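You operate a simulated robot arm through the tools that you are given. There is no shell and no other tool. Be economical: measure what you need, move in short steps, check, and stop when the job is done.

The job below is to be done with a simulated robot arm. You get a single attempt, and the scene is never put back.

TASK
Give the board marked blue mix its two coats, in that order.
Fine: use nest C and stop 2 and leave the slider there; no streaks; leave the valves as set for the second coat; mix takes both valves; the other boards stay dry where they lie; leave the latch, inserts and screens as they are.

It is judged by the outcome, as a careful person would: the job done as asked, and still so three seconds after it is handed in. It fails if anything else is knocked over, pushed out of place, dropped, spilled or broken.

THE ROBOT
A 7-joint arm with a two-finger parallel gripper, fixed in place. Base frame: the origin is at the foot of the arm, x ahead of it, y to its left, z up; the work surface is at about z = 905. Units: mm, degrees, N and s.
With the tool pointing down near the work surface it reaches from about 200 to 740 mm from the base axis. Its first joint turns from -166.0 to 166.0 degrees. Payload 1.57 kg.
Tool frame: the origin (TCP) lies between the finger pads and is the grasp point; the fingertips stand 30 mm ahead of it; z points along the fingers, y is the line along which they close. The gripper opens to 110 mm. The fingers are 24 mm wide and 12 mm thick; the gripper's body (48 by 112 mm) begins 78 mm behind the TCP.
Orientation is that of the tool frame in the base frame, as [roll, pitch, yaw] about the fixed x, y, z axes, in that order (R = Rz(yaw) Ry(pitch) Rx(roll)). With the fingers straight down and closing along the base's y, the tool's x points along the base's -x, its y along +y and its z along -z.

THE INTERFACE
- The arm moves only by the tool play_rows. Its argument "rows" is a list of rows, each an object (a shift or turn left out is 0, a gripper value left out holds the last) with "offset": the shift along the base's x, y, z in mm, a list of three; "dr": the turn, a rotation vector about the base's x, y, z in degrees, a list of three; "jaw": the opening in per cent of the stroke, from 0 (shut) to 100 (fully open). In form: [{"offset": [tx, ty, tz], "dr": [wx, wy, wz], "jaw": jaw}, ...]. A call has 1 to 20 rows; each row shifts and turns the commanded pose from where the row before left it. A row lasts 0.2 s, in which the tool goes at most 50 mm and 8.6 degrees; a call with a longer step from one row to the next is refused whole, and so is a gripper value outside its range. Where a pose cannot be reached the arm comes as near as it can. A force on the tool above 40 N (or 10 N above the force at the start of the call, whichever is more), or a blocked arm, ends the call early, and 0.2 s more pass. Each finger travels about 45 mm/s and halts on what it meets, pressing with about 24 N; the grip force reading is that of the motor and also rises with nothing between the fingers. The clock runs only during rows and for 0.2 s after the last one: add rows that do not move to give the fingers time. The reply holds the time, the measured pose of the TCP, the force on the tool along the base axes, the opening and the grip force, in the units named above and with some noise, with the torque about the TCP (base axes, N m) and any sound that the robot's microphone picked up, and new pictures: "views" is both (left out), scene, wrist or none.
- Cameras (640 x 400 px; columns grow to the right, rows downward): "scene" is fixed at [57.2, 510.1, 1724.6]; the picture's right is [-0.63, -0.78, 0.00], its down [-0.49, 0.40, -0.78] and it looks along [0.60, -0.49, -0.63] (base axes); focal length 308 px, centre (320, 200). "wrist" rides on the gripper at [70, 16, -141] in the tool frame; the picture's right is [-0.23, 0.97, 0.00], its down [-0.86, -0.20, -0.48] and it looks along [-0.47, -0.11, 0.88] (tool axes); focal length 222 px, centre (320, 200). There is no depth. A picture from a camera that has moved, and an enlarged one, comes with that camera's place and axes in the base frame and with its lens. The place of the scene camera against the robot may be out by one fixed shift of up to 25 mm in any direction.
- move_column(by): slides the trunk up (or, below 0, down) by that many mm; the arm rides with it, the base frame stays. It gives what a move gives, with no picture.
- inspect(camera, box): a new picture of the part [left, top, right, bottom] of that camera's present view, enlarged. No time passes.
- job_done(): hands the job in; it is judged then, once.

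Go step by step. Nothing tells you positions but the pictures and the camera data: compare them with the known pose of the tool, close in by small moves and look again before you grip or let go. The budget is 120 turns and 200 pictures, counting those below and the enlarged ones. Unless the task says otherwise, let go and move clear before handing in, and close with one line.

The tools are called after "Call:" by a JSON object that holds its "op" and its "data". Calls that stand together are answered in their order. play_rows: Moves the arm, as the interface text tells. Its arguments: {"type":"object","properties":{"rows":{"type":"array","items":{"type":"object","properties":{"offset":{"type":"array","items":{"type":"number"}},"dr":{"type":"array","items":{"type":"number"}},"jaw":{"type":"number"}}}},"views":{"type":"string","enum":["both","scene","wrist","none"]}},"required":["rows"]} The other tools are called the same way: move_column (by) slides the trunk up or down; inspect (camera, box) takes an enlarged picture of a part of a camera's view; job_done () hands the job in.

At the start:

```text
t: 0.0
tcp_pos: [464.8, 24.0, 1246.0]
tool_rot: [179.9, 0.1, -179.9]
ft_force: [-0.1, 0.2, -0.5]
moment: [-0.03, 0.02, 0.03]
finger_gap: 110.0
grip_force: 0.0
trunk travel left (down, up): [-525.0, 65.0]
```

scene: 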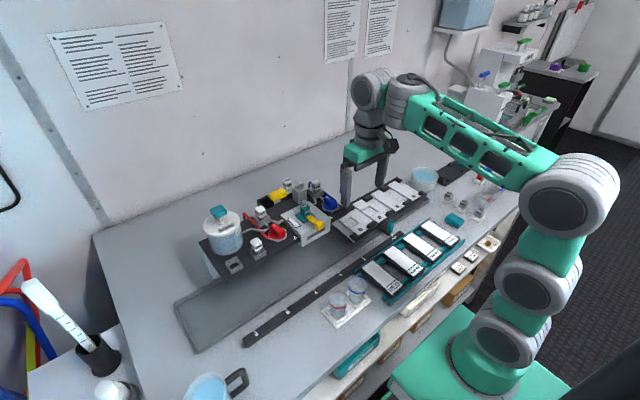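
wrist: 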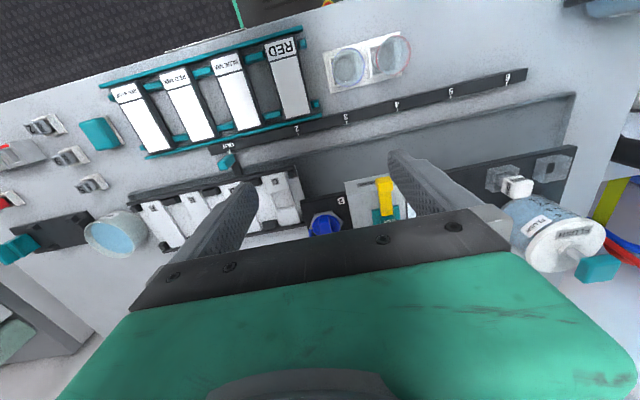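

I see a bench with labelled boards, a slider rail with stops 1–6, and a spray/valve rig with posters on the wall. I'll enlarge the key parts first.

Call:
{"op": "inspect", "data": {"camera": "scene", "box": [40, 10, 200, 110]}}

Call:
{"op": "inspect", "data": {"camera": "scene", "box": [310, 0, 410, 62]}}

Call:
{"op": "inspect", "data": {"camera": "scene", "box": [190, 165, 350, 265]}}

Call:
{"op": "inspect", "data": {"camera": "scene", "box": [320, 170, 480, 270]}}

Call:
{"op": "inspect", "data": {"camera": "wrist", "box": [90, 30, 330, 180]}}

Call:
{"op": "inspect", "data": {"camera": "wrist", "box": [280, 130, 600, 280]}}

```text
4.00 times, centred on (120, 60) of scene
camera zoom: at [57.2, 510.1, 1724.6], right [-0.63, -0.78, 0.0], down [-0.49, 0.4, -0.78], along [0.6, -0.49, -0.63], focal length 1234 px, centre (1120, 760)
```

zoom: 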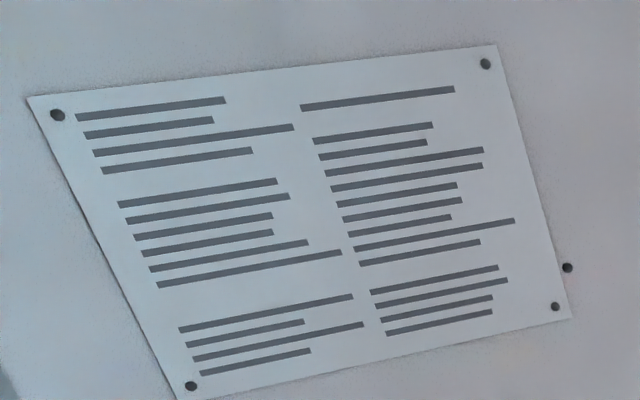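

```text
6.40 times, centred on (360, 31) of scene
camera zoom: at [57.2, 510.1, 1724.6], right [-0.63, -0.78, 0.0], down [-0.49, 0.4, -0.78], along [0.6, -0.49, -0.63], focal length 1974 px, centre (64, 1282)
```

zoom: 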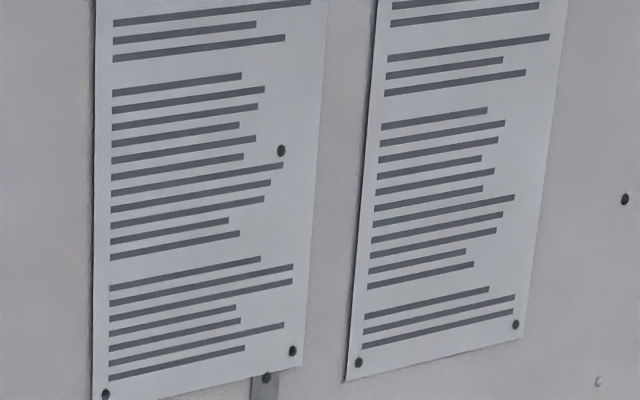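

```text
4.00 times, centred on (270, 215) of scene
camera zoom: at [57.2, 510.1, 1724.6], right [-0.63, -0.78, 0.0], down [-0.49, 0.4, -0.78], along [0.6, -0.49, -0.63], focal length 1234 px, centre (520, 140)
```

zoom: 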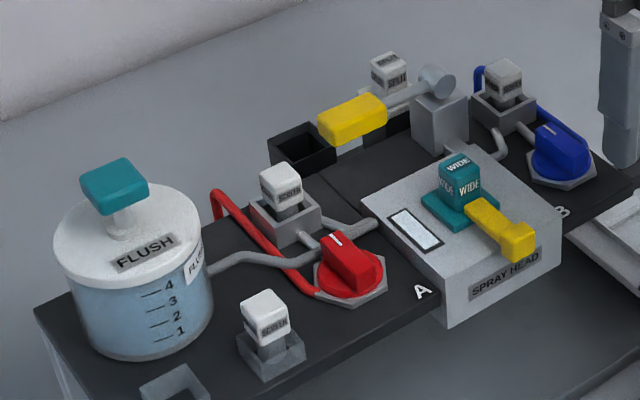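

```text
4.00 times, centred on (400, 220) of scene
camera zoom: at [57.2, 510.1, 1724.6], right [-0.63, -0.78, 0.0], down [-0.49, 0.4, -0.78], along [0.6, -0.49, -0.63], focal length 1234 px, centre (0, 120)
```

zoom: 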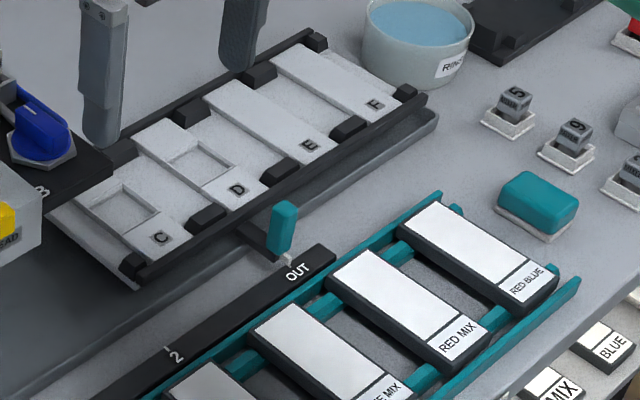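

```text
2.67 times, centred on (210, 105) of wrist
camera zoom: at [394.1, 40.3, 1387.5], right [0.23, 0.97, 0.0], down [0.86, -0.2, 0.48], along [0.47, -0.11, -0.88], focal length 592 px, centre (613, 453)
```

zoom: 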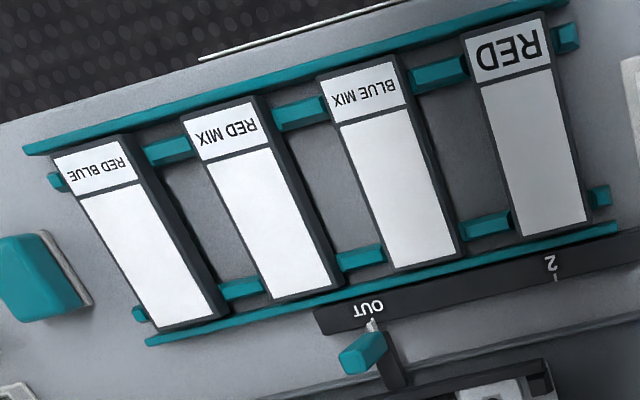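

```text
2.00 times, centred on (440, 205) of wrist
camera zoom: at [394.1, 40.3, 1387.5], right [0.23, 0.97, 0.0], down [0.86, -0.2, 0.48], along [0.47, -0.11, -0.88], focal length 444 px, centre (80, 190)
```

zoom: 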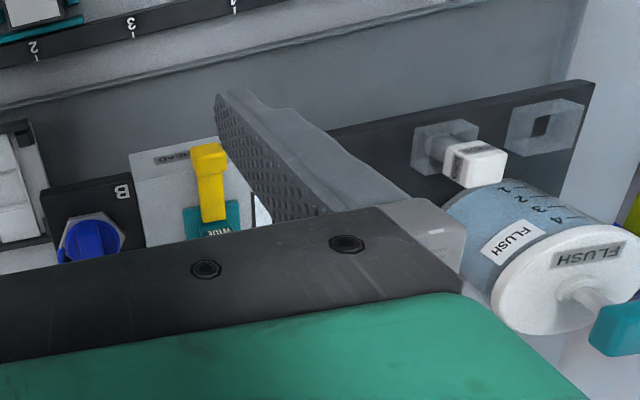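

The BLUE MIX board is third along the teal rack. The slider is at OUT, with its nests C–F. I'll look closer at the valves, the head and the remaining labels.

Call:
{"op": "inspect", "data": {"camera": "scene", "box": [250, 175, 350, 238]}}

Call:
{"op": "inspect", "data": {"camera": "scene", "box": [400, 150, 520, 290]}}

Call:
{"op": "inspect", "data": {"camera": "scene", "box": [230, 230, 390, 350]}}

Call:
{"op": "inspect", "data": {"camera": "scene", "box": [440, 0, 600, 150]}}

Call:
{"op": "inspect", "data": {"camera": "wrist", "box": [0, 100, 160, 270]}}

Call:
{"op": "inspect", "data": {"camera": "wrist", "box": [120, 160, 280, 260]}}

```text
6.35 times, centred on (300, 206) of scene
camera zoom: at [57.2, 510.1, 1724.6], right [-0.63, -0.78, 0.0], down [-0.49, 0.4, -0.78], along [0.6, -0.49, -0.63], focal length 1959 px, centre (447, 159)
```

zoom: 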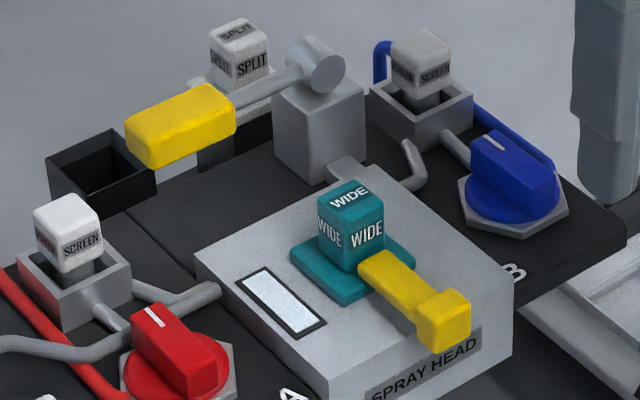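

```text
2.86 times, centred on (460, 220) of scene
camera zoom: at [57.2, 510.1, 1724.6], right [-0.63, -0.78, 0.0], down [-0.49, 0.4, -0.78], along [0.6, -0.49, -0.63], focal length 881 px, centre (-80, 143)
```

zoom: 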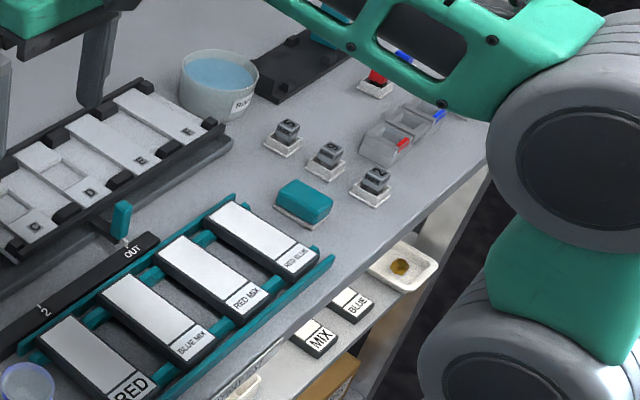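

```text
3.33 times, centred on (310, 290) of scene
camera zoom: at [57.2, 510.1, 1724.6], right [-0.63, -0.78, 0.0], down [-0.49, 0.4, -0.78], along [0.6, -0.49, -0.63], focal length 1028 px, centre (353, -100)
```

zoom: 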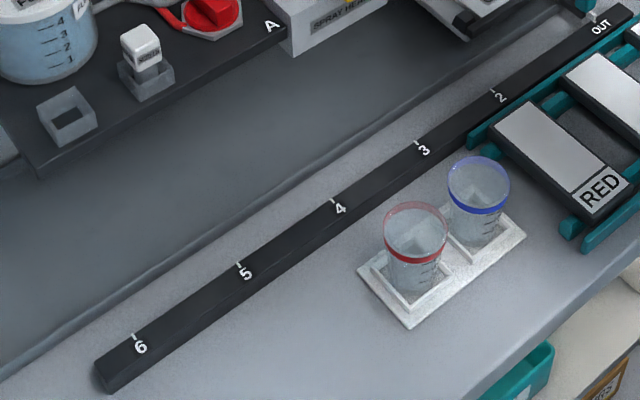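

```text
2.67 times, centred on (520, 75) of scene
camera zoom: at [57.2, 510.1, 1724.6], right [-0.63, -0.78, 0.0], down [-0.49, 0.4, -0.78], along [0.6, -0.49, -0.63], focal length 823 px, centre (-213, 533)
```

zoom: 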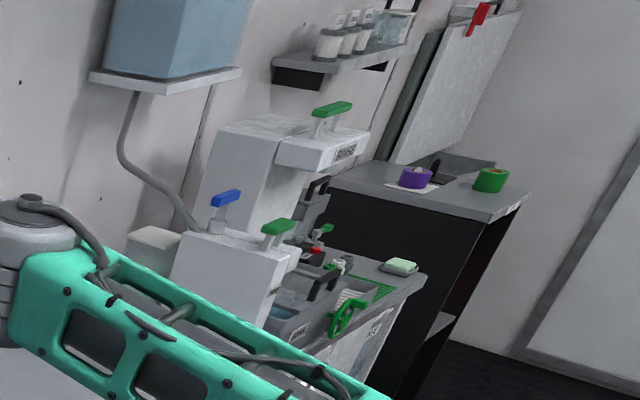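

```text
2.35 times, centred on (80, 185) of wrist
camera zoom: at [394.1, 40.3, 1387.5], right [0.23, 0.97, 0.0], down [0.86, -0.2, 0.48], along [0.47, -0.11, -0.88], focal length 523 px, centre (885, 235)
```

zoom: 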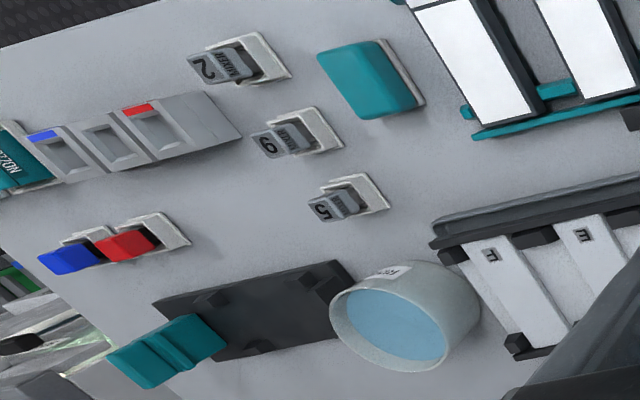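

```text
4.00 times, centred on (200, 210) of wrist
camera zoom: at [394.1, 40.3, 1387.5], right [0.23, 0.97, 0.0], down [0.86, -0.2, 0.48], along [0.47, -0.11, -0.88], focal length 888 px, centre (800, 160)
```

zoom: 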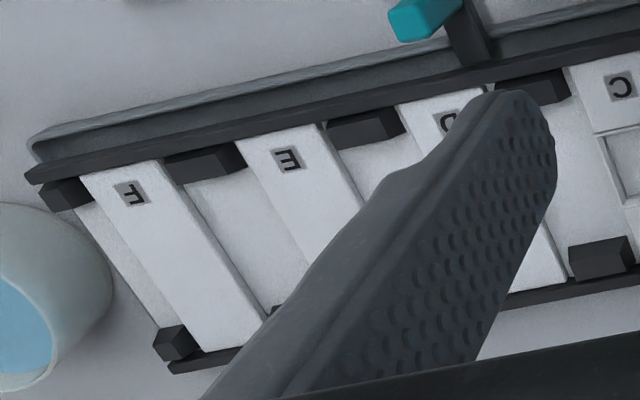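

The rig sits on a raised plate (z about 1070). I'll move the wrist camera over it to read the valves.

Call:
{"op": "play_rows", "data": {"rows": [{"offset": [45, 15, 10]}, {"offset": [45, 15, 10]}, {"offset": [45, 15, 10]}, {"offset": [30, 0, 0]}], "views": "both"}}

```text
t: 1.0
tcp_pos: [617.0, 68.1, 1269.4]
tool_rot: [179.9, 0.1, -180.0]
ft_force: [3.5, 13.5, -9.6]
moment: [-2.26, -0.06, -1.05]
finger_gap: 109.8
grip_force: 0.1
out of reach, approached as far as the arm can: row 4
trunk travel left (down, up): [-525.0, 65.0]
camera wrist: at [547.0, 84.0, 1410.2], right [0.23, 0.97, 0.0], down [0.85, -0.2, 0.48], along [0.47, -0.11, -0.88], focal length 222 px, centre (320, 200)
```

scene: 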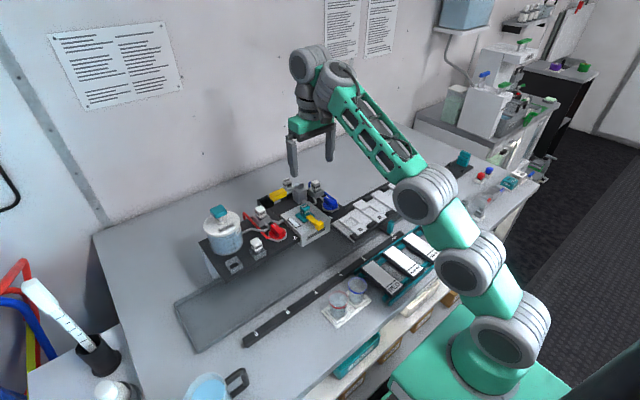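
wrist: 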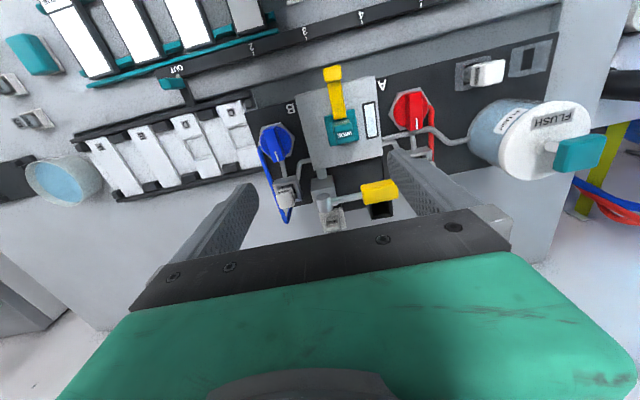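

Now the rig is in view from above; enlarging.

Call:
{"op": "inspect", "data": {"camera": "wrist", "box": [240, 60, 460, 230]}}

Call:
{"op": "inspect", "data": {"camera": "wrist", "box": [250, 90, 330, 150]}}

Call:
{"op": "inspect", "data": {"camera": "wrist", "box": [370, 70, 450, 130]}}

Call:
{"op": "inspect", "data": {"camera": "wrist", "box": [450, 80, 630, 200]}}

Call:
{"op": "inspect", "data": {"camera": "wrist", "box": [60, 60, 280, 210]}}

```text
2.35 times, centred on (350, 145) of wrist
camera zoom: at [547.0, 84.0, 1410.2], right [0.23, 0.97, 0.0], down [0.85, -0.2, 0.48], along [0.47, -0.11, -0.88], focal length 523 px, centre (249, 329)
```

zoom: 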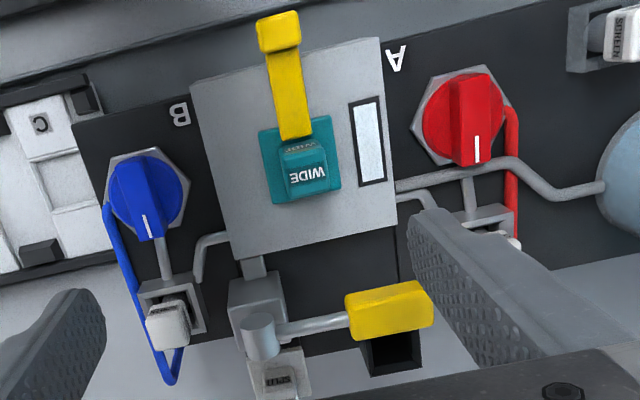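

```text
6.67 times, centred on (290, 120) of wrist
camera zoom: at [547.0, 84.0, 1410.2], right [0.23, 0.97, 0.0], down [0.85, -0.2, 0.48], along [0.47, -0.11, -0.88], focal length 1481 px, centre (520, 733)
```

zoom: 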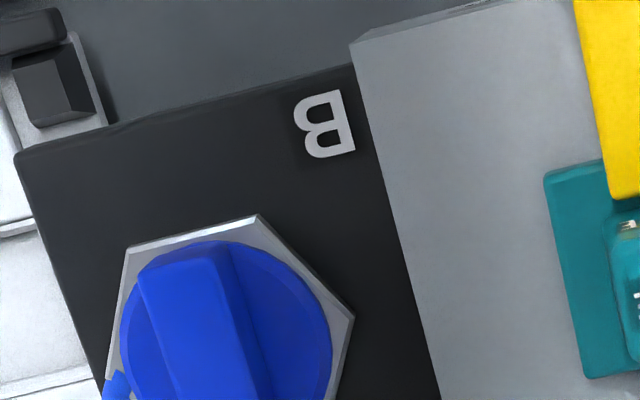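

```text
6.67 times, centred on (410, 100) of wrist
camera zoom: at [547.0, 84.0, 1410.2], right [0.23, 0.97, 0.0], down [0.85, -0.2, 0.48], along [0.47, -0.11, -0.88], focal length 1481 px, centre (-280, 867)
```

zoom: 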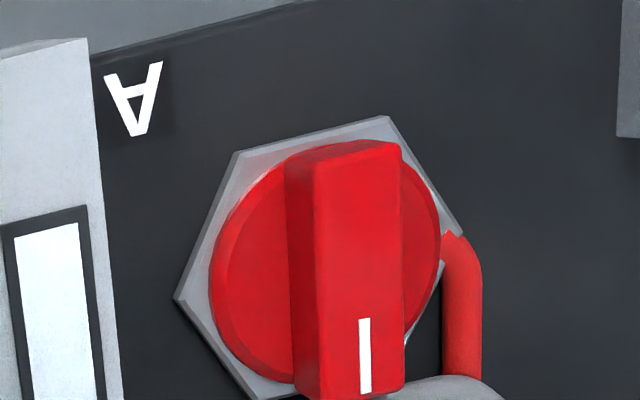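

```text
3.33 times, centred on (540, 140) of wrist
camera zoom: at [547.0, 84.0, 1410.2], right [0.23, 0.97, 0.0], down [0.85, -0.2, 0.48], along [0.47, -0.11, -0.88], focal length 740 px, centre (-413, 400)
```

zoom: 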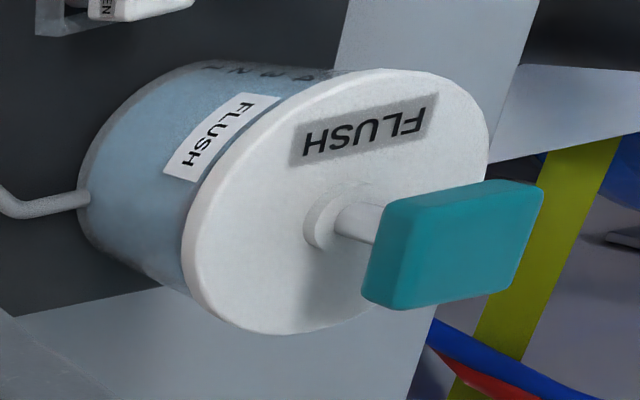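

```text
2.67 times, centred on (170, 135) of wrist
camera zoom: at [547.0, 84.0, 1410.2], right [0.23, 0.97, 0.0], down [0.85, -0.2, 0.48], along [0.47, -0.11, -0.88], focal length 592 px, centre (720, 373)
```

zoom: 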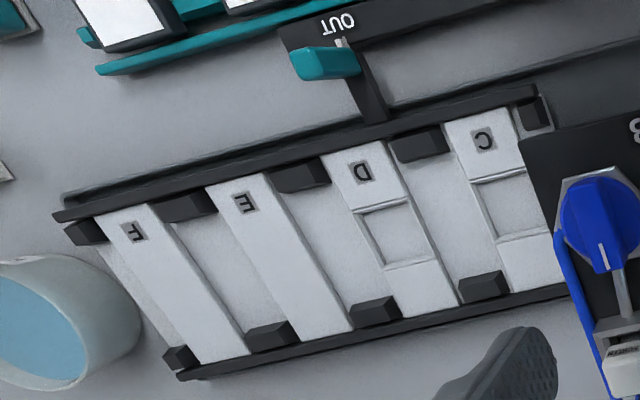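

Call:
{"op": "inspect", "data": {"camera": "wrist", "box": [305, 160, 405, 235]}}

Call:
{"op": "inspect", "data": {"camera": "scene", "box": [260, 175, 320, 215]}}

Call:
{"op": "inspect", "data": {"camera": "scene", "box": [295, 170, 345, 215]}}

Call:
{"op": "inspect", "data": {"camera": "scene", "box": [245, 195, 310, 245]}}

```text
5.33 times, centred on (355, 198) of wrist
camera zoom: at [547.0, 84.0, 1410.2], right [0.23, 0.97, 0.0], down [0.85, -0.2, 0.48], along [0.47, -0.11, -0.88], focal length 1185 px, centre (133, 213)
```

zoom: 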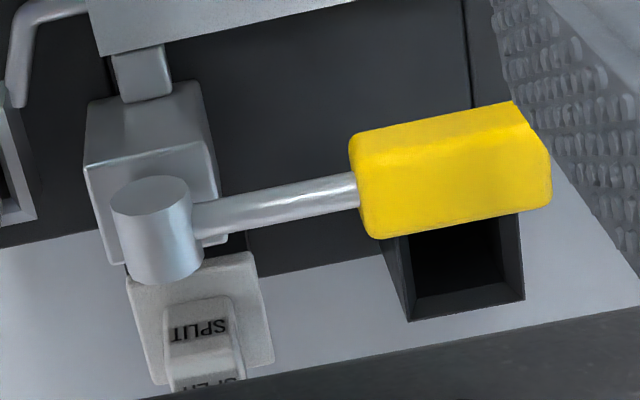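

```text
10.00 times, centred on (290, 195) of scene
camera zoom: at [57.2, 510.1, 1724.6], right [-0.63, -0.78, 0.0], down [-0.49, 0.4, -0.78], along [0.6, -0.49, -0.63], focal length 3085 px, centre (620, 250)
```

zoom: 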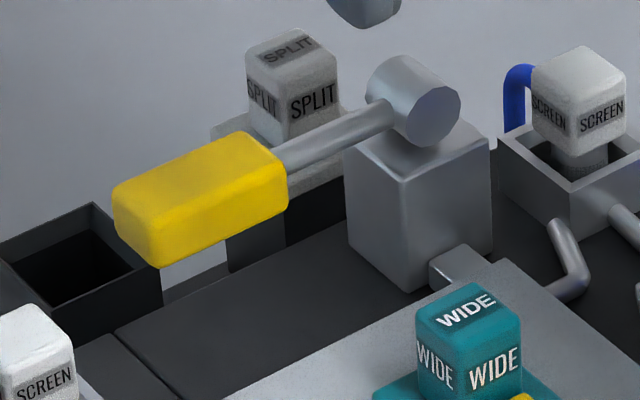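

```text
8.89 times, centred on (320, 192) of scene
camera zoom: at [57.2, 510.1, 1724.6], right [-0.63, -0.78, 0.0], down [-0.49, 0.4, -0.78], along [0.6, -0.49, -0.63], focal length 2742 px, centre (320, 267)
```

zoom: 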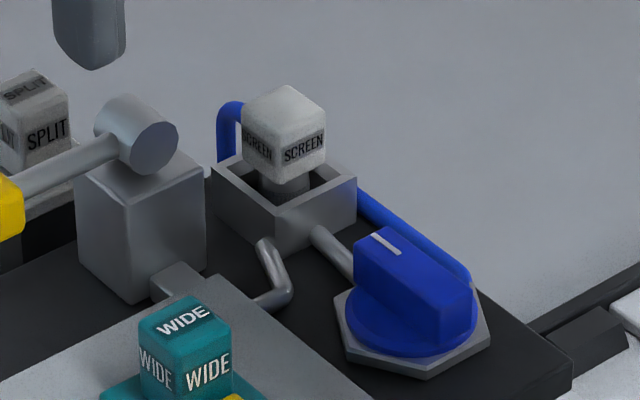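

```text
8.00 times, centred on (278, 220) of scene
camera zoom: at [57.2, 510.1, 1724.6], right [-0.63, -0.78, 0.0], down [-0.49, 0.4, -0.78], along [0.6, -0.49, -0.63], focal length 2468 px, centre (660, 40)
```

zoom: 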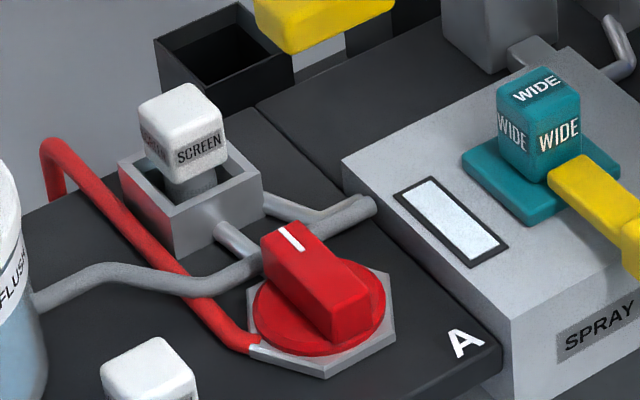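

Both valve pointers face the rear. The yellow lever at the back is the spray trigger, and the yellow piece on the head clamps the WIDE insert. Next I'll look closely at the slider nests and the rack.

Call:
{"op": "play_rows", "data": {"rows": [{"offset": [-35, -30, 0]}, {"offset": [-35, -30, 0]}, {"offset": [-35, -30, -20]}, {"offset": [-12, -40, -25]}, {"offset": [0, 0, -40]}, {"offset": [0, 0, -35]}], "views": "wrist"}}

Call:
{"op": "inspect", "data": {"camera": "wrist", "box": [180, 0, 420, 120]}}

Call:
{"op": "inspect", "data": {"camera": "wrist", "box": [200, 90, 440, 230]}}

```text
refused: row 3 steps farther than a row can; nothing moved
```

```text
2.67 times, centred on (300, 60) of wrist
camera zoom: at [547.0, 84.0, 1410.2], right [0.23, 0.97, 0.0], down [0.85, -0.2, 0.48], along [0.47, -0.11, -0.88], focal length 592 px, centre (373, 573)
```

zoom: 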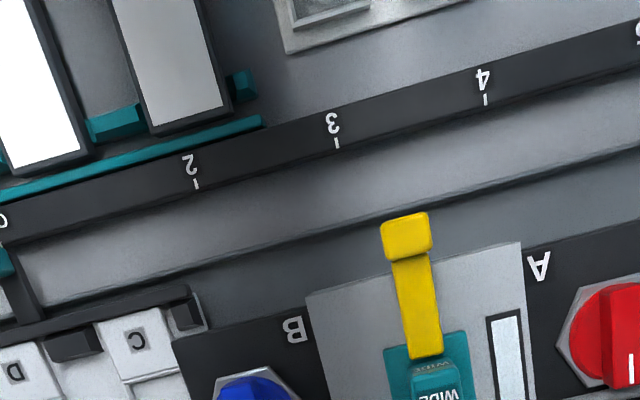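

```text
2.67 times, centred on (320, 160) of wrist
camera zoom: at [547.0, 84.0, 1410.2], right [0.23, 0.97, 0.0], down [0.85, -0.2, 0.48], along [0.47, -0.11, -0.88], focal length 592 px, centre (320, 307)
```

zoom: 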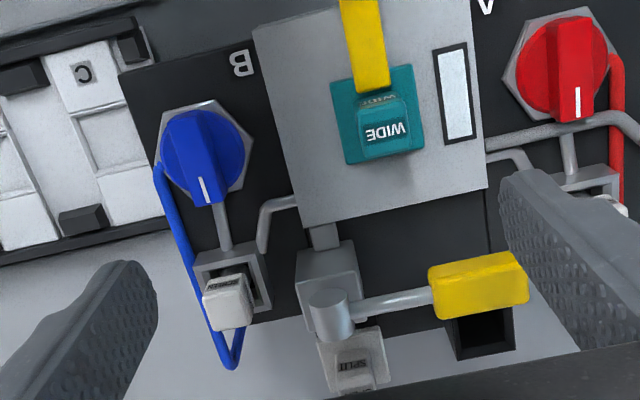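

Call:
{"op": "play_rows", "data": {"rows": [{"offset": [-35, -30, 0]}, {"offset": [-35, -30, 0]}, {"offset": [-30, -30, -20]}, {"offset": [-12, -40, -25]}, {"offset": [0, 0, -40]}, {"offset": [0, 0, -35]}], "views": "wrist"}}

Call:
{"op": "inspect", "data": {"camera": "wrist", "box": [200, 0, 440, 120]}}

Call:
{"op": "inspect", "data": {"camera": "wrist", "box": [200, 90, 440, 230]}}

```text
t: 2.4
tcp_pos: [507.4, -63.4, 1150.7]
tool_rot: [-179.9, 0.2, -180.0]
ft_force: [0.5, 0.1, 0.7]
moment: [-0.03, -0.06, 0.03]
finger_gap: 110.1
grip_force: 0.0
trunk travel left (down, up): [-525.0, 65.0]
camera wrist: at [436.2, -46.4, 1291.7], right [0.23, 0.97, 0.0], down [0.85, -0.2, 0.48], along [0.47, -0.11, -0.88], focal length 222 px, centre (320, 200)
```

wrist: 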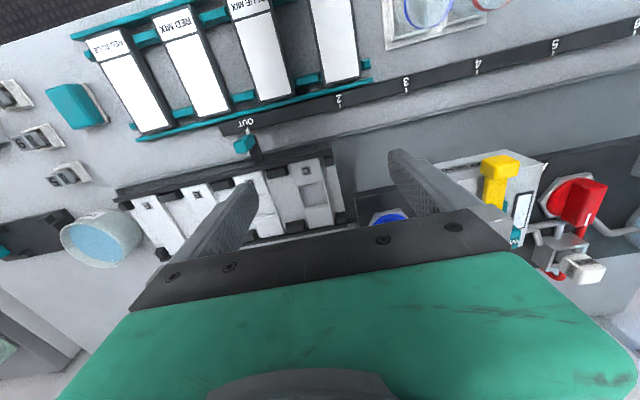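

```text
2.67 times, centred on (320, 60) of wrist
camera zoom: at [436.2, -46.4, 1291.7], right [0.23, 0.97, 0.0], down [0.85, -0.2, 0.48], along [0.47, -0.11, -0.88], focal length 592 px, centre (320, 573)
```

zoom: 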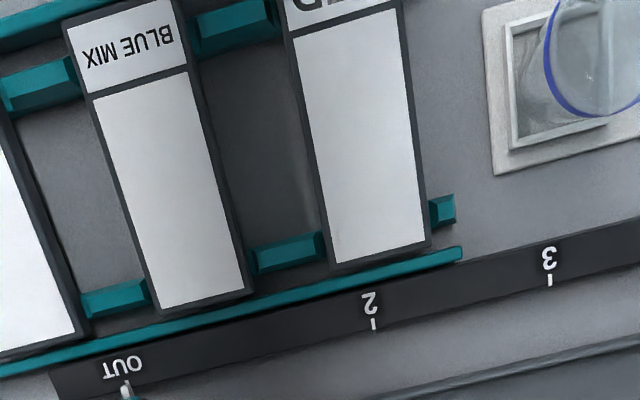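

```text
2.67 times, centred on (320, 160) of wrist
camera zoom: at [436.2, -46.4, 1291.7], right [0.23, 0.97, 0.0], down [0.85, -0.2, 0.48], along [0.47, -0.11, -0.88], focal length 592 px, centre (320, 307)
```

zoom: 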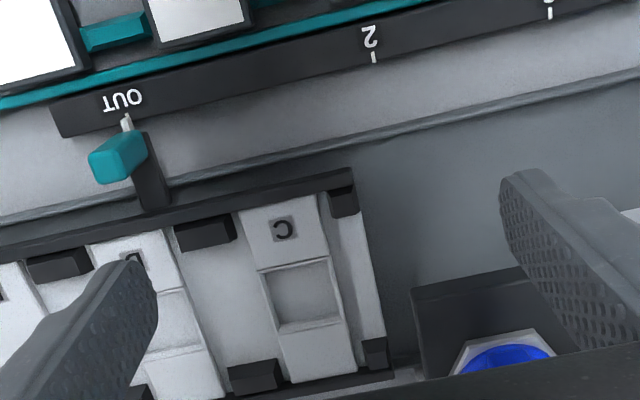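

Nest C is at about (563, -100) and needs roughly 150 mm of travel to stop 2. The BLUE MIX board is centred near (386, -114). I'll move over the board, with the gripper set for it.

Call:
{"op": "play_rows", "data": {"rows": [{"offset": [-40, -17, 0], "jaw": 72}, {"offset": [-40, -17, 0]}, {"offset": [-41, -17, 0]}, {"offset": [0, 0, -45]}, {"offset": [0, 0, -45]}, {"offset": [0, 0, -40]}, {}], "views": "both"}}

Call:
{"op": "inspect", "data": {"camera": "wrist", "box": [160, 60, 480, 260]}}

Call:
{"op": "inspect", "data": {"camera": "scene", "box": [340, 200, 480, 300]}}

```text
t: 4.0
tcp_pos: [387.4, -113.8, 1015.5]
tool_rot: [179.9, 0.1, 180.0]
ft_force: [0.2, -0.4, 0.3]
moment: [-0.03, 0.02, -0.02]
finger_gap: 79.0
grip_force: 0.1
trunk travel left (down, up): [-525.0, 65.0]
camera wrist: at [316.6, -97.3, 1157.4], right [0.23, 0.97, 0.0], down [0.85, -0.2, 0.48], along [0.47, -0.11, -0.88], focal length 222 px, centre (320, 200)
```

scene: 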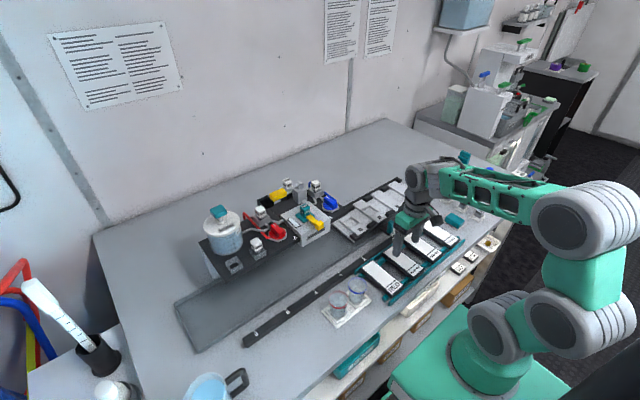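
wrist: 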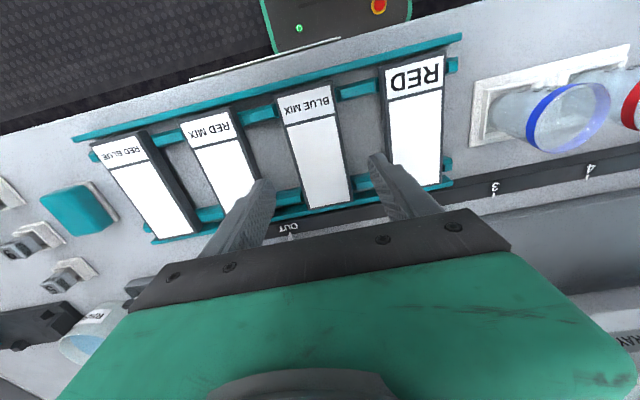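

```text
2.00 times, centred on (320, 160) of wrist
camera zoom: at [316.6, -97.3, 1157.4], right [0.23, 0.97, 0.0], down [0.85, -0.2, 0.48], along [0.47, -0.11, -0.88], focal length 444 px, centre (320, 280)
```

zoom: 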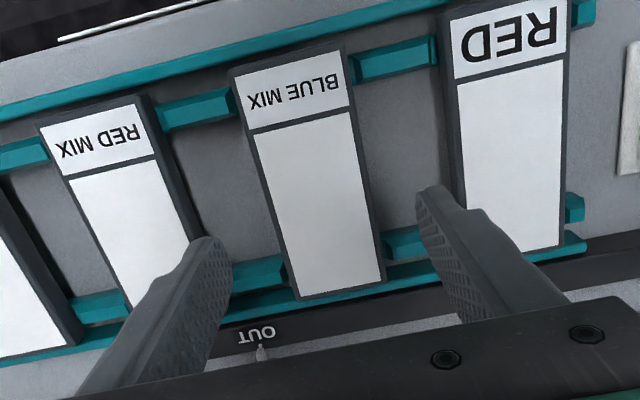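

```text
4.00 times, centred on (410, 250) of scene
camera zoom: at [57.2, 510.1, 1724.6], right [-0.63, -0.78, 0.0], down [-0.49, 0.4, -0.78], along [0.6, -0.49, -0.63], focal length 1234 px, centre (-40, 0)
```

zoom: 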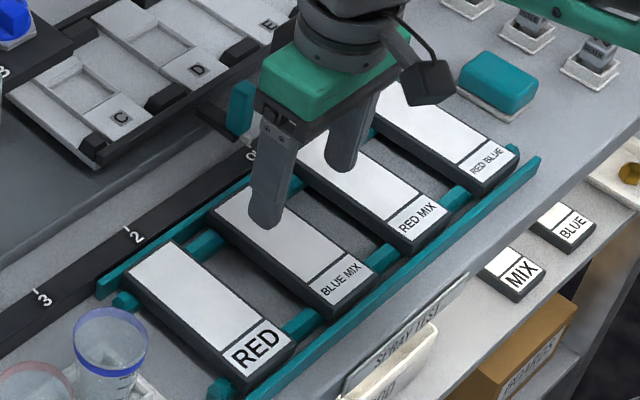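

Fingers straddle the BLUE MIX board well. Descending and closing.

Call:
{"op": "play_rows", "data": {"rows": [{"offset": [-2, 1, -40]}, {"offset": [0, 0, -25]}, {"offset": [0, 0, -8]}, {}], "views": "scene"}}

Call:
{"op": "inspect", "data": {"camera": "scene", "box": [350, 210, 450, 290]}}

```text
t: 5.0
tcp_pos: [384.9, -111.1, 943.4]
tool_rot: [180.0, 0.0, 180.0]
ft_force: [0.3, -0.3, -0.5]
moment: [-0.01, -0.03, 0.02]
finger_gap: 79.3
grip_force: 0.1
trunk travel left (down, up): [-525.0, 65.0]
```

scene: 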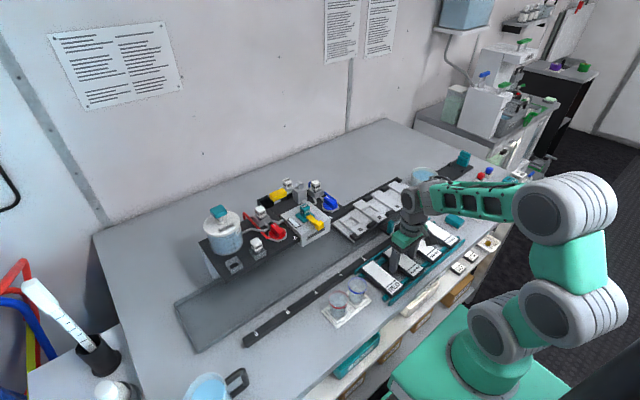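

```text
5.00 times, centred on (400, 250) of scene
camera zoom: at [57.2, 510.1, 1724.6], right [-0.63, -0.78, 0.0], down [-0.49, 0.4, -0.78], along [0.6, -0.49, -0.63], focal length 1542 px, centre (-80, -50)
```

zoom: 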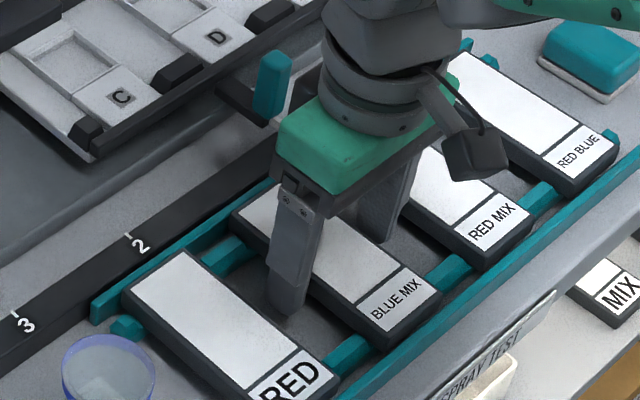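

Call:
{"op": "play_rows", "data": {"rows": [{"offset": [0, -2, -3], "jaw": 40}, {"jaw": 40}, {"jaw": 40}, {"jaw": 40}, {}], "views": "none"}}

```text
t: 6.2
tcp_pos: [383.4, -113.7, 941.2]
tool_rot: [179.9, 0.0, -180.0]
ft_force: [-0.3, -0.4, -0.9]
moment: [0.0, -0.04, -0.01]
finger_gap: 55.3
grip_force: 24.0
trunk travel left (down, up): [-525.0, 65.0]
```

Gripped at 55 mm. Lifting straight up to check how the board sits in the fingers.

Call:
{"op": "play_rows", "data": {"rows": [{"offset": [0, 0, 20]}, {"offset": [0, 0, 40]}, {"offset": [0, 0, 40]}, {"offset": [0, 0, 20]}, {}], "views": "scene"}}

Call:
{"op": "inspect", "data": {"camera": "scene", "box": [350, 180, 450, 260]}}

Call:
{"op": "inspect", "data": {"camera": "wrist", "box": [160, 60, 480, 260]}}

```text
t: 7.4
tcp_pos: [383.9, -115.1, 1062.3]
tool_rot: [179.9, 0.0, -180.0]
ft_force: [-0.1, -0.4, -1.5]
moment: [-0.01, 0.01, -0.03]
finger_gap: 55.1
grip_force: 23.7
trunk travel left (down, up): [-525.0, 65.0]
```

scene: 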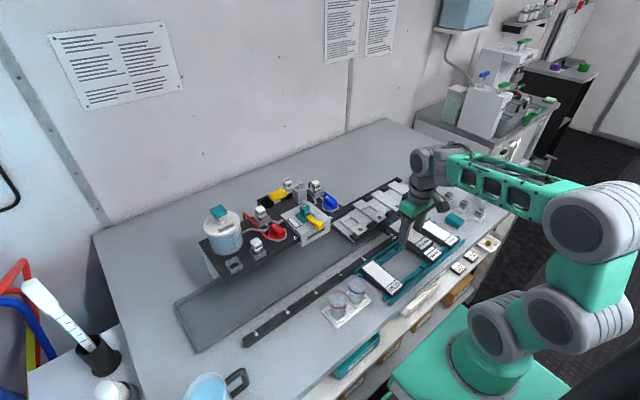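

```text
5.00 times, centred on (400, 220) of scene
camera zoom: at [57.2, 510.1, 1724.6], right [-0.63, -0.78, 0.0], down [-0.49, 0.4, -0.78], along [0.6, -0.49, -0.63], focal length 1542 px, centre (-80, 100)
```

zoom: 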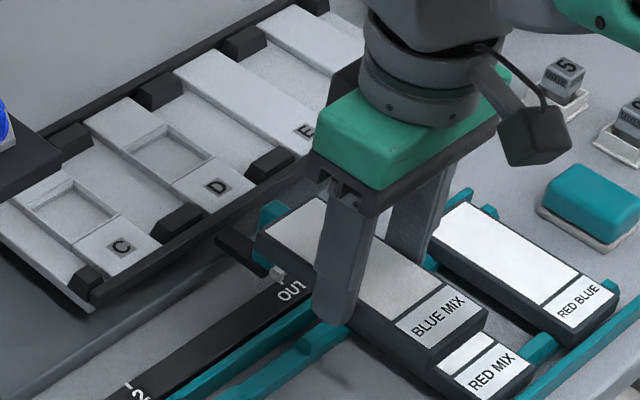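

```text
2.00 times, centred on (320, 160) of wrist
camera zoom: at [313.7, -99.2, 1203.9], right [0.23, 0.97, 0.0], down [0.86, -0.2, 0.48], along [0.47, -0.11, -0.88], focal length 444 px, centre (320, 280)
```

zoom: 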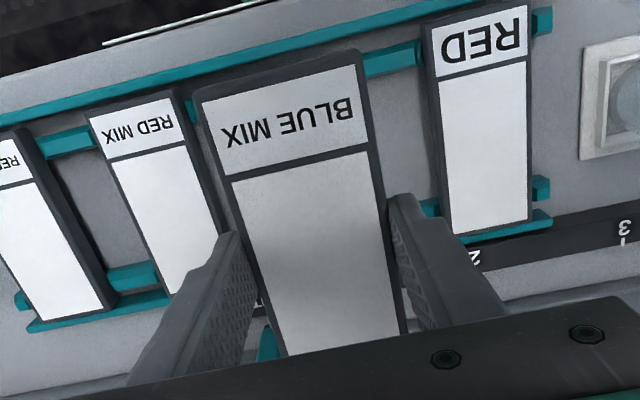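

The board is level and held firmly with its top about 15 mm below the TCP. The nest C floor is at z of about 937, centred near (614, -100). Moving over it.

Call:
{"op": "play_rows", "data": {"rows": [{"offset": [46, 2, 0]}, {"offset": [46, 3, 0]}, {"offset": [46, 3, 0]}, {"offset": [46, 3, 0]}, {"offset": [45, 3, 0]}, {}], "views": "both"}}

Call:
{"op": "inspect", "data": {"camera": "wrist", "box": [160, 60, 480, 260]}}

Call:
{"op": "inspect", "data": {"camera": "scene", "box": [320, 170, 420, 250]}}

```text
t: 8.8
tcp_pos: [614.1, -102.4, 1061.5]
tool_rot: [-180.0, 0.1, -179.9]
ft_force: [-1.0, -0.2, -0.8]
moment: [0.02, 0.0, -0.02]
finger_gap: 55.0
grip_force: 24.0
trunk travel left (down, up): [-525.0, 65.0]
camera wrist: at [544.4, -86.7, 1203.0], right [0.23, 0.97, 0.0], down [0.86, -0.2, 0.48], along [0.47, -0.11, -0.88], focal length 222 px, centre (320, 200)
```

scene: 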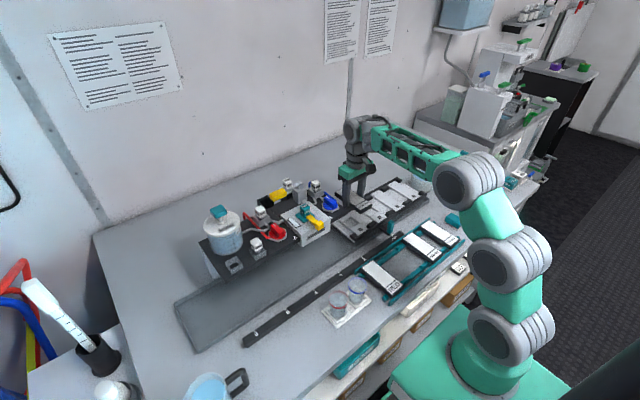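
wrist: 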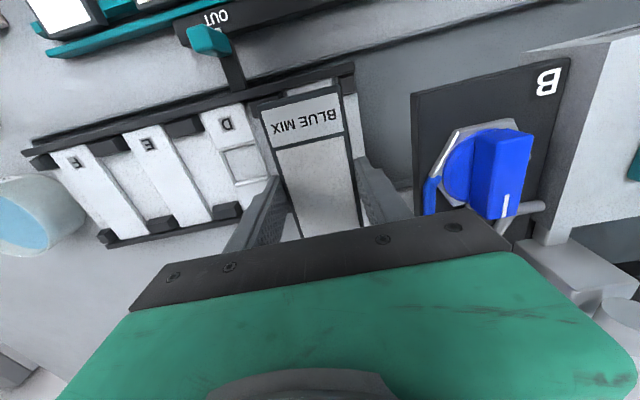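

```text
2.00 times, centred on (320, 160) of wrist
camera zoom: at [544.4, -86.7, 1203.0], right [0.23, 0.97, 0.0], down [0.86, -0.2, 0.48], along [0.47, -0.11, -0.88], focal length 444 px, centre (320, 280)
```

zoom: 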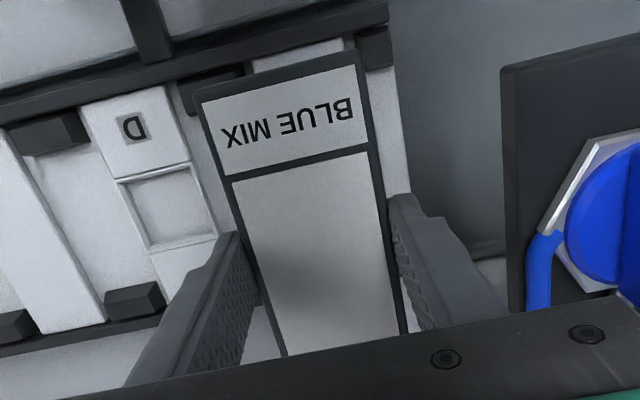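

```text
5.00 times, centred on (370, 210) of scene
camera zoom: at [57.2, 510.1, 1724.6], right [-0.63, -0.78, 0.0], down [-0.49, 0.4, -0.78], along [0.6, -0.49, -0.63], focal length 1542 px, centre (70, 150)
```

zoom: 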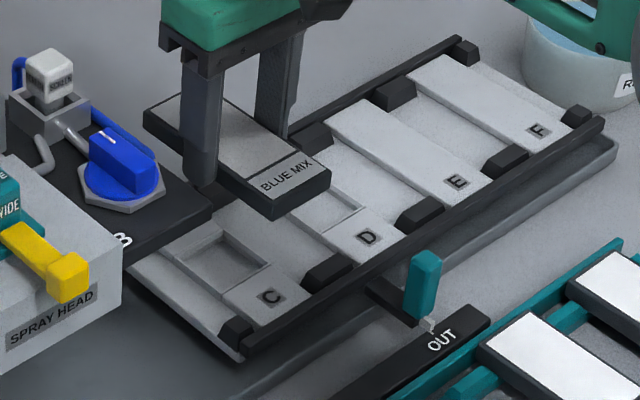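

Pegs put the nest centre at y ≈ -99.5, x ≈ 616. Shifting +2 mm in x and +3 mm in y, then descending partway.

Call:
{"op": "play_rows", "data": {"rows": [{"offset": [2, 3, -20]}, {"offset": [0, 0, -25]}, {"offset": [0, 0, -25]}, {"offset": [0, 0, -10]}, {}], "views": "both"}}

Call:
{"op": "inspect", "data": {"camera": "wrist", "box": [200, 60, 440, 210]}}

Call:
{"op": "inspect", "data": {"camera": "scene", "box": [320, 180, 400, 244]}}

```text
t: 10.0
tcp_pos: [615.9, -98.6, 979.8]
tool_rot: [180.0, 0.0, 179.9]
ft_force: [0.6, 0.4, -1.2]
moment: [0.0, 0.02, 0.0]
finger_gap: 55.3
grip_force: 23.9
trunk travel left (down, up): [-525.0, 65.0]
camera wrist: at [545.3, -81.7, 1121.6], right [0.23, 0.97, 0.0], down [0.86, -0.2, 0.48], along [0.47, -0.11, -0.88], focal length 222 px, centre (320, 200)
```

scene: 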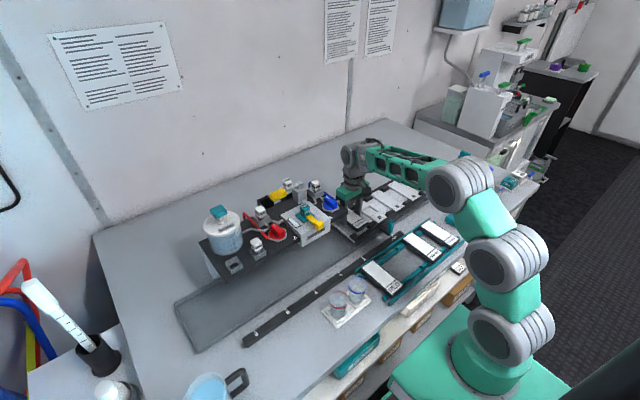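
wrist: 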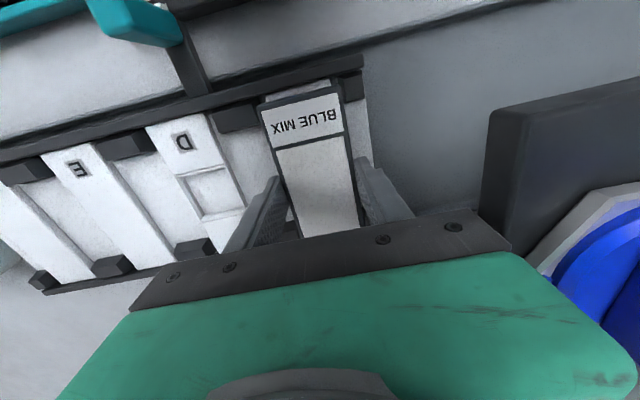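

```text
2.67 times, centred on (320, 135) of wrist
camera zoom: at [545.3, -81.7, 1121.6], right [0.23, 0.97, 0.0], down [0.86, -0.2, 0.48], along [0.47, -0.11, -0.88], focal length 592 px, centre (320, 373)
```

zoom: 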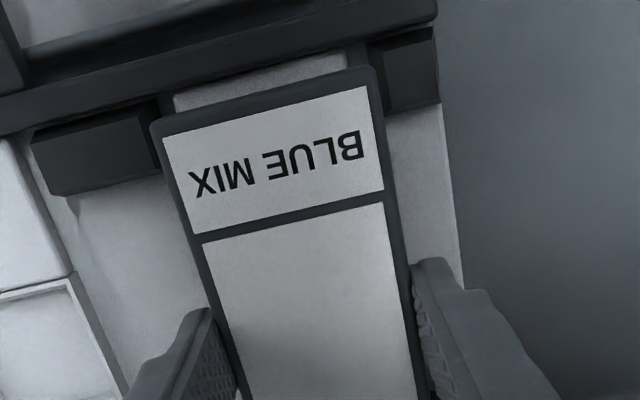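

```text
6.25 times, centred on (360, 212) of scene
camera zoom: at [57.2, 510.1, 1724.6], right [-0.63, -0.78, 0.0], down [-0.49, 0.4, -0.78], along [0.6, -0.49, -0.63], focal length 1928 px, centre (70, 125)
```

zoom: 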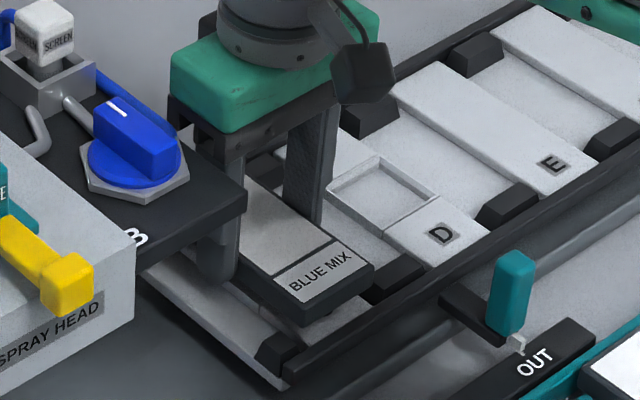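

Alignment looks right; lowering slowly until contact.

Call:
{"op": "play_rows", "data": {"rows": [{"offset": [0, 0, -5]}, {"offset": [0, 0, -4]}, {"offset": [0, 0, -3]}, {"offset": [0, 0, -2]}, {}], "views": "wrist"}}

Call:
{"op": "inspect", "data": {"camera": "wrist", "box": [200, 60, 440, 210]}}

Call:
{"op": "inspect", "data": {"camera": "scene", "box": [320, 180, 400, 244]}}

```text
t: 11.2
tcp_pos: [614.5, -98.4, 967.6]
tool_rot: [179.9, 0.1, 180.0]
ft_force: [-0.2, -0.6, -1.0]
moment: [-0.01, 0.0, -0.04]
finger_gap: 55.2
grip_force: 24.0
trunk travel left (down, up): [-525.0, 65.0]
camera wrist: at [544.9, -81.7, 1109.1], right [0.23, 0.97, 0.0], down [0.86, -0.2, 0.48], along [0.47, -0.11, -0.88], focal length 222 px, centre (320, 200)
```

wrist: 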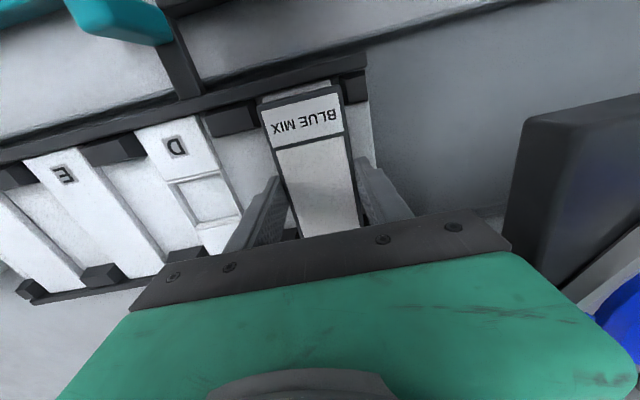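

```text
2.67 times, centred on (320, 135) of wrist
camera zoom: at [544.9, -81.7, 1109.1], right [0.23, 0.97, 0.0], down [0.86, -0.2, 0.48], along [0.47, -0.11, -0.88], focal length 592 px, centre (320, 373)
```

zoom: 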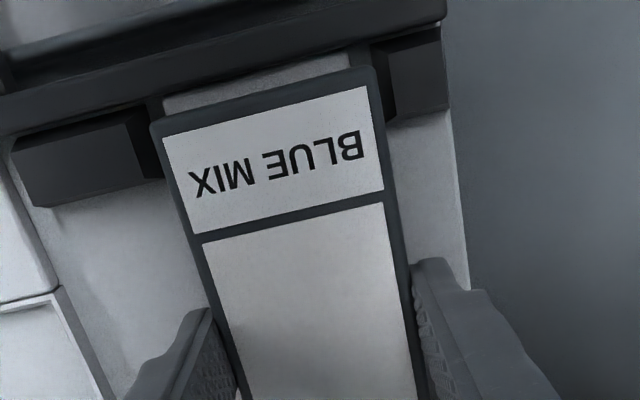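

```text
6.25 times, centred on (360, 212) of scene
camera zoom: at [57.2, 510.1, 1724.6], right [-0.63, -0.78, 0.0], down [-0.49, 0.4, -0.78], along [0.6, -0.49, -0.63], focal length 1928 px, centre (70, 125)
```

zoom: 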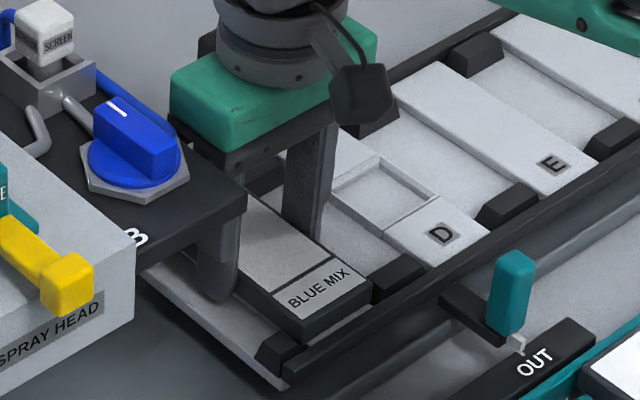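

Call:
{"op": "play_rows", "data": {"rows": [{"offset": [0, 0, -2]}, {"offset": [0, 0, -2]}, {"offset": [0, 0, -2]}, {}], "views": "wrist"}}

Call:
{"op": "inspect", "data": {"camera": "wrist", "box": [200, 60, 440, 210]}}

Call:
{"op": "inspect", "data": {"camera": "scene", "box": [330, 200, 390, 244]}}

```text
t: 12.2
tcp_pos: [615.1, -97.5, 963.3]
tool_rot: [180.0, 0.2, -180.0]
ft_force: [2.3, -0.9, 16.4]
moment: [-0.06, -0.11, -0.01]
finger_gap: 55.5
grip_force: 23.2
trunk travel left (down, up): [-525.0, 65.0]
camera wrist: at [544.5, -80.8, 1104.4], right [0.23, 0.97, 0.0], down [0.85, -0.2, 0.48], along [0.47, -0.11, -0.88], focal length 222 px, centre (320, 200)
```

wrist: 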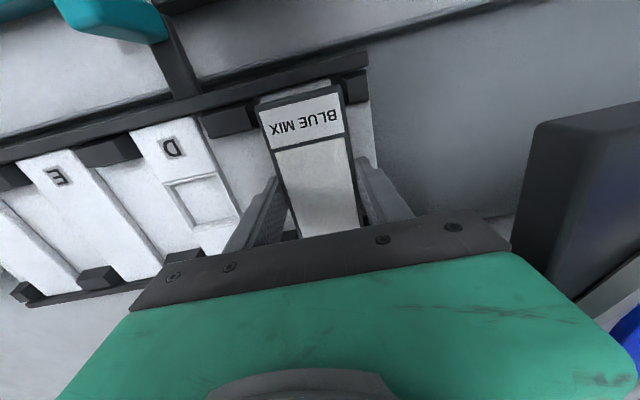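

```text
2.67 times, centred on (320, 135) of wrist
camera zoom: at [544.5, -80.8, 1104.4], right [0.23, 0.97, 0.0], down [0.85, -0.2, 0.48], along [0.47, -0.11, -0.88], focal length 592 px, centre (320, 373)
```

zoom: 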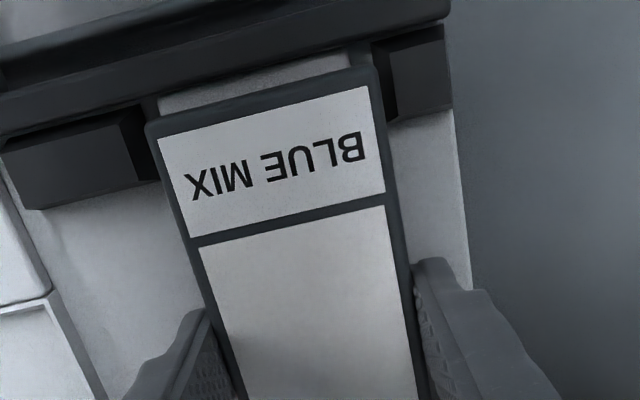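

```text
9.09 times, centred on (360, 222) of scene
camera zoom: at [57.2, 510.1, 1724.6], right [-0.63, -0.78, 0.0], down [-0.49, 0.4, -0.78], along [0.6, -0.49, -0.63], focal length 2805 px, centre (-44, 0)
```

zoom: 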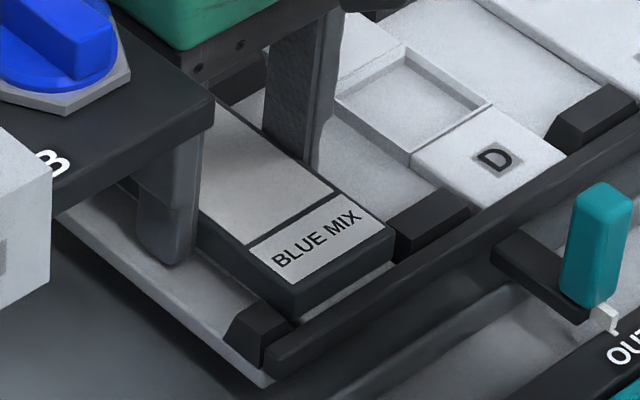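

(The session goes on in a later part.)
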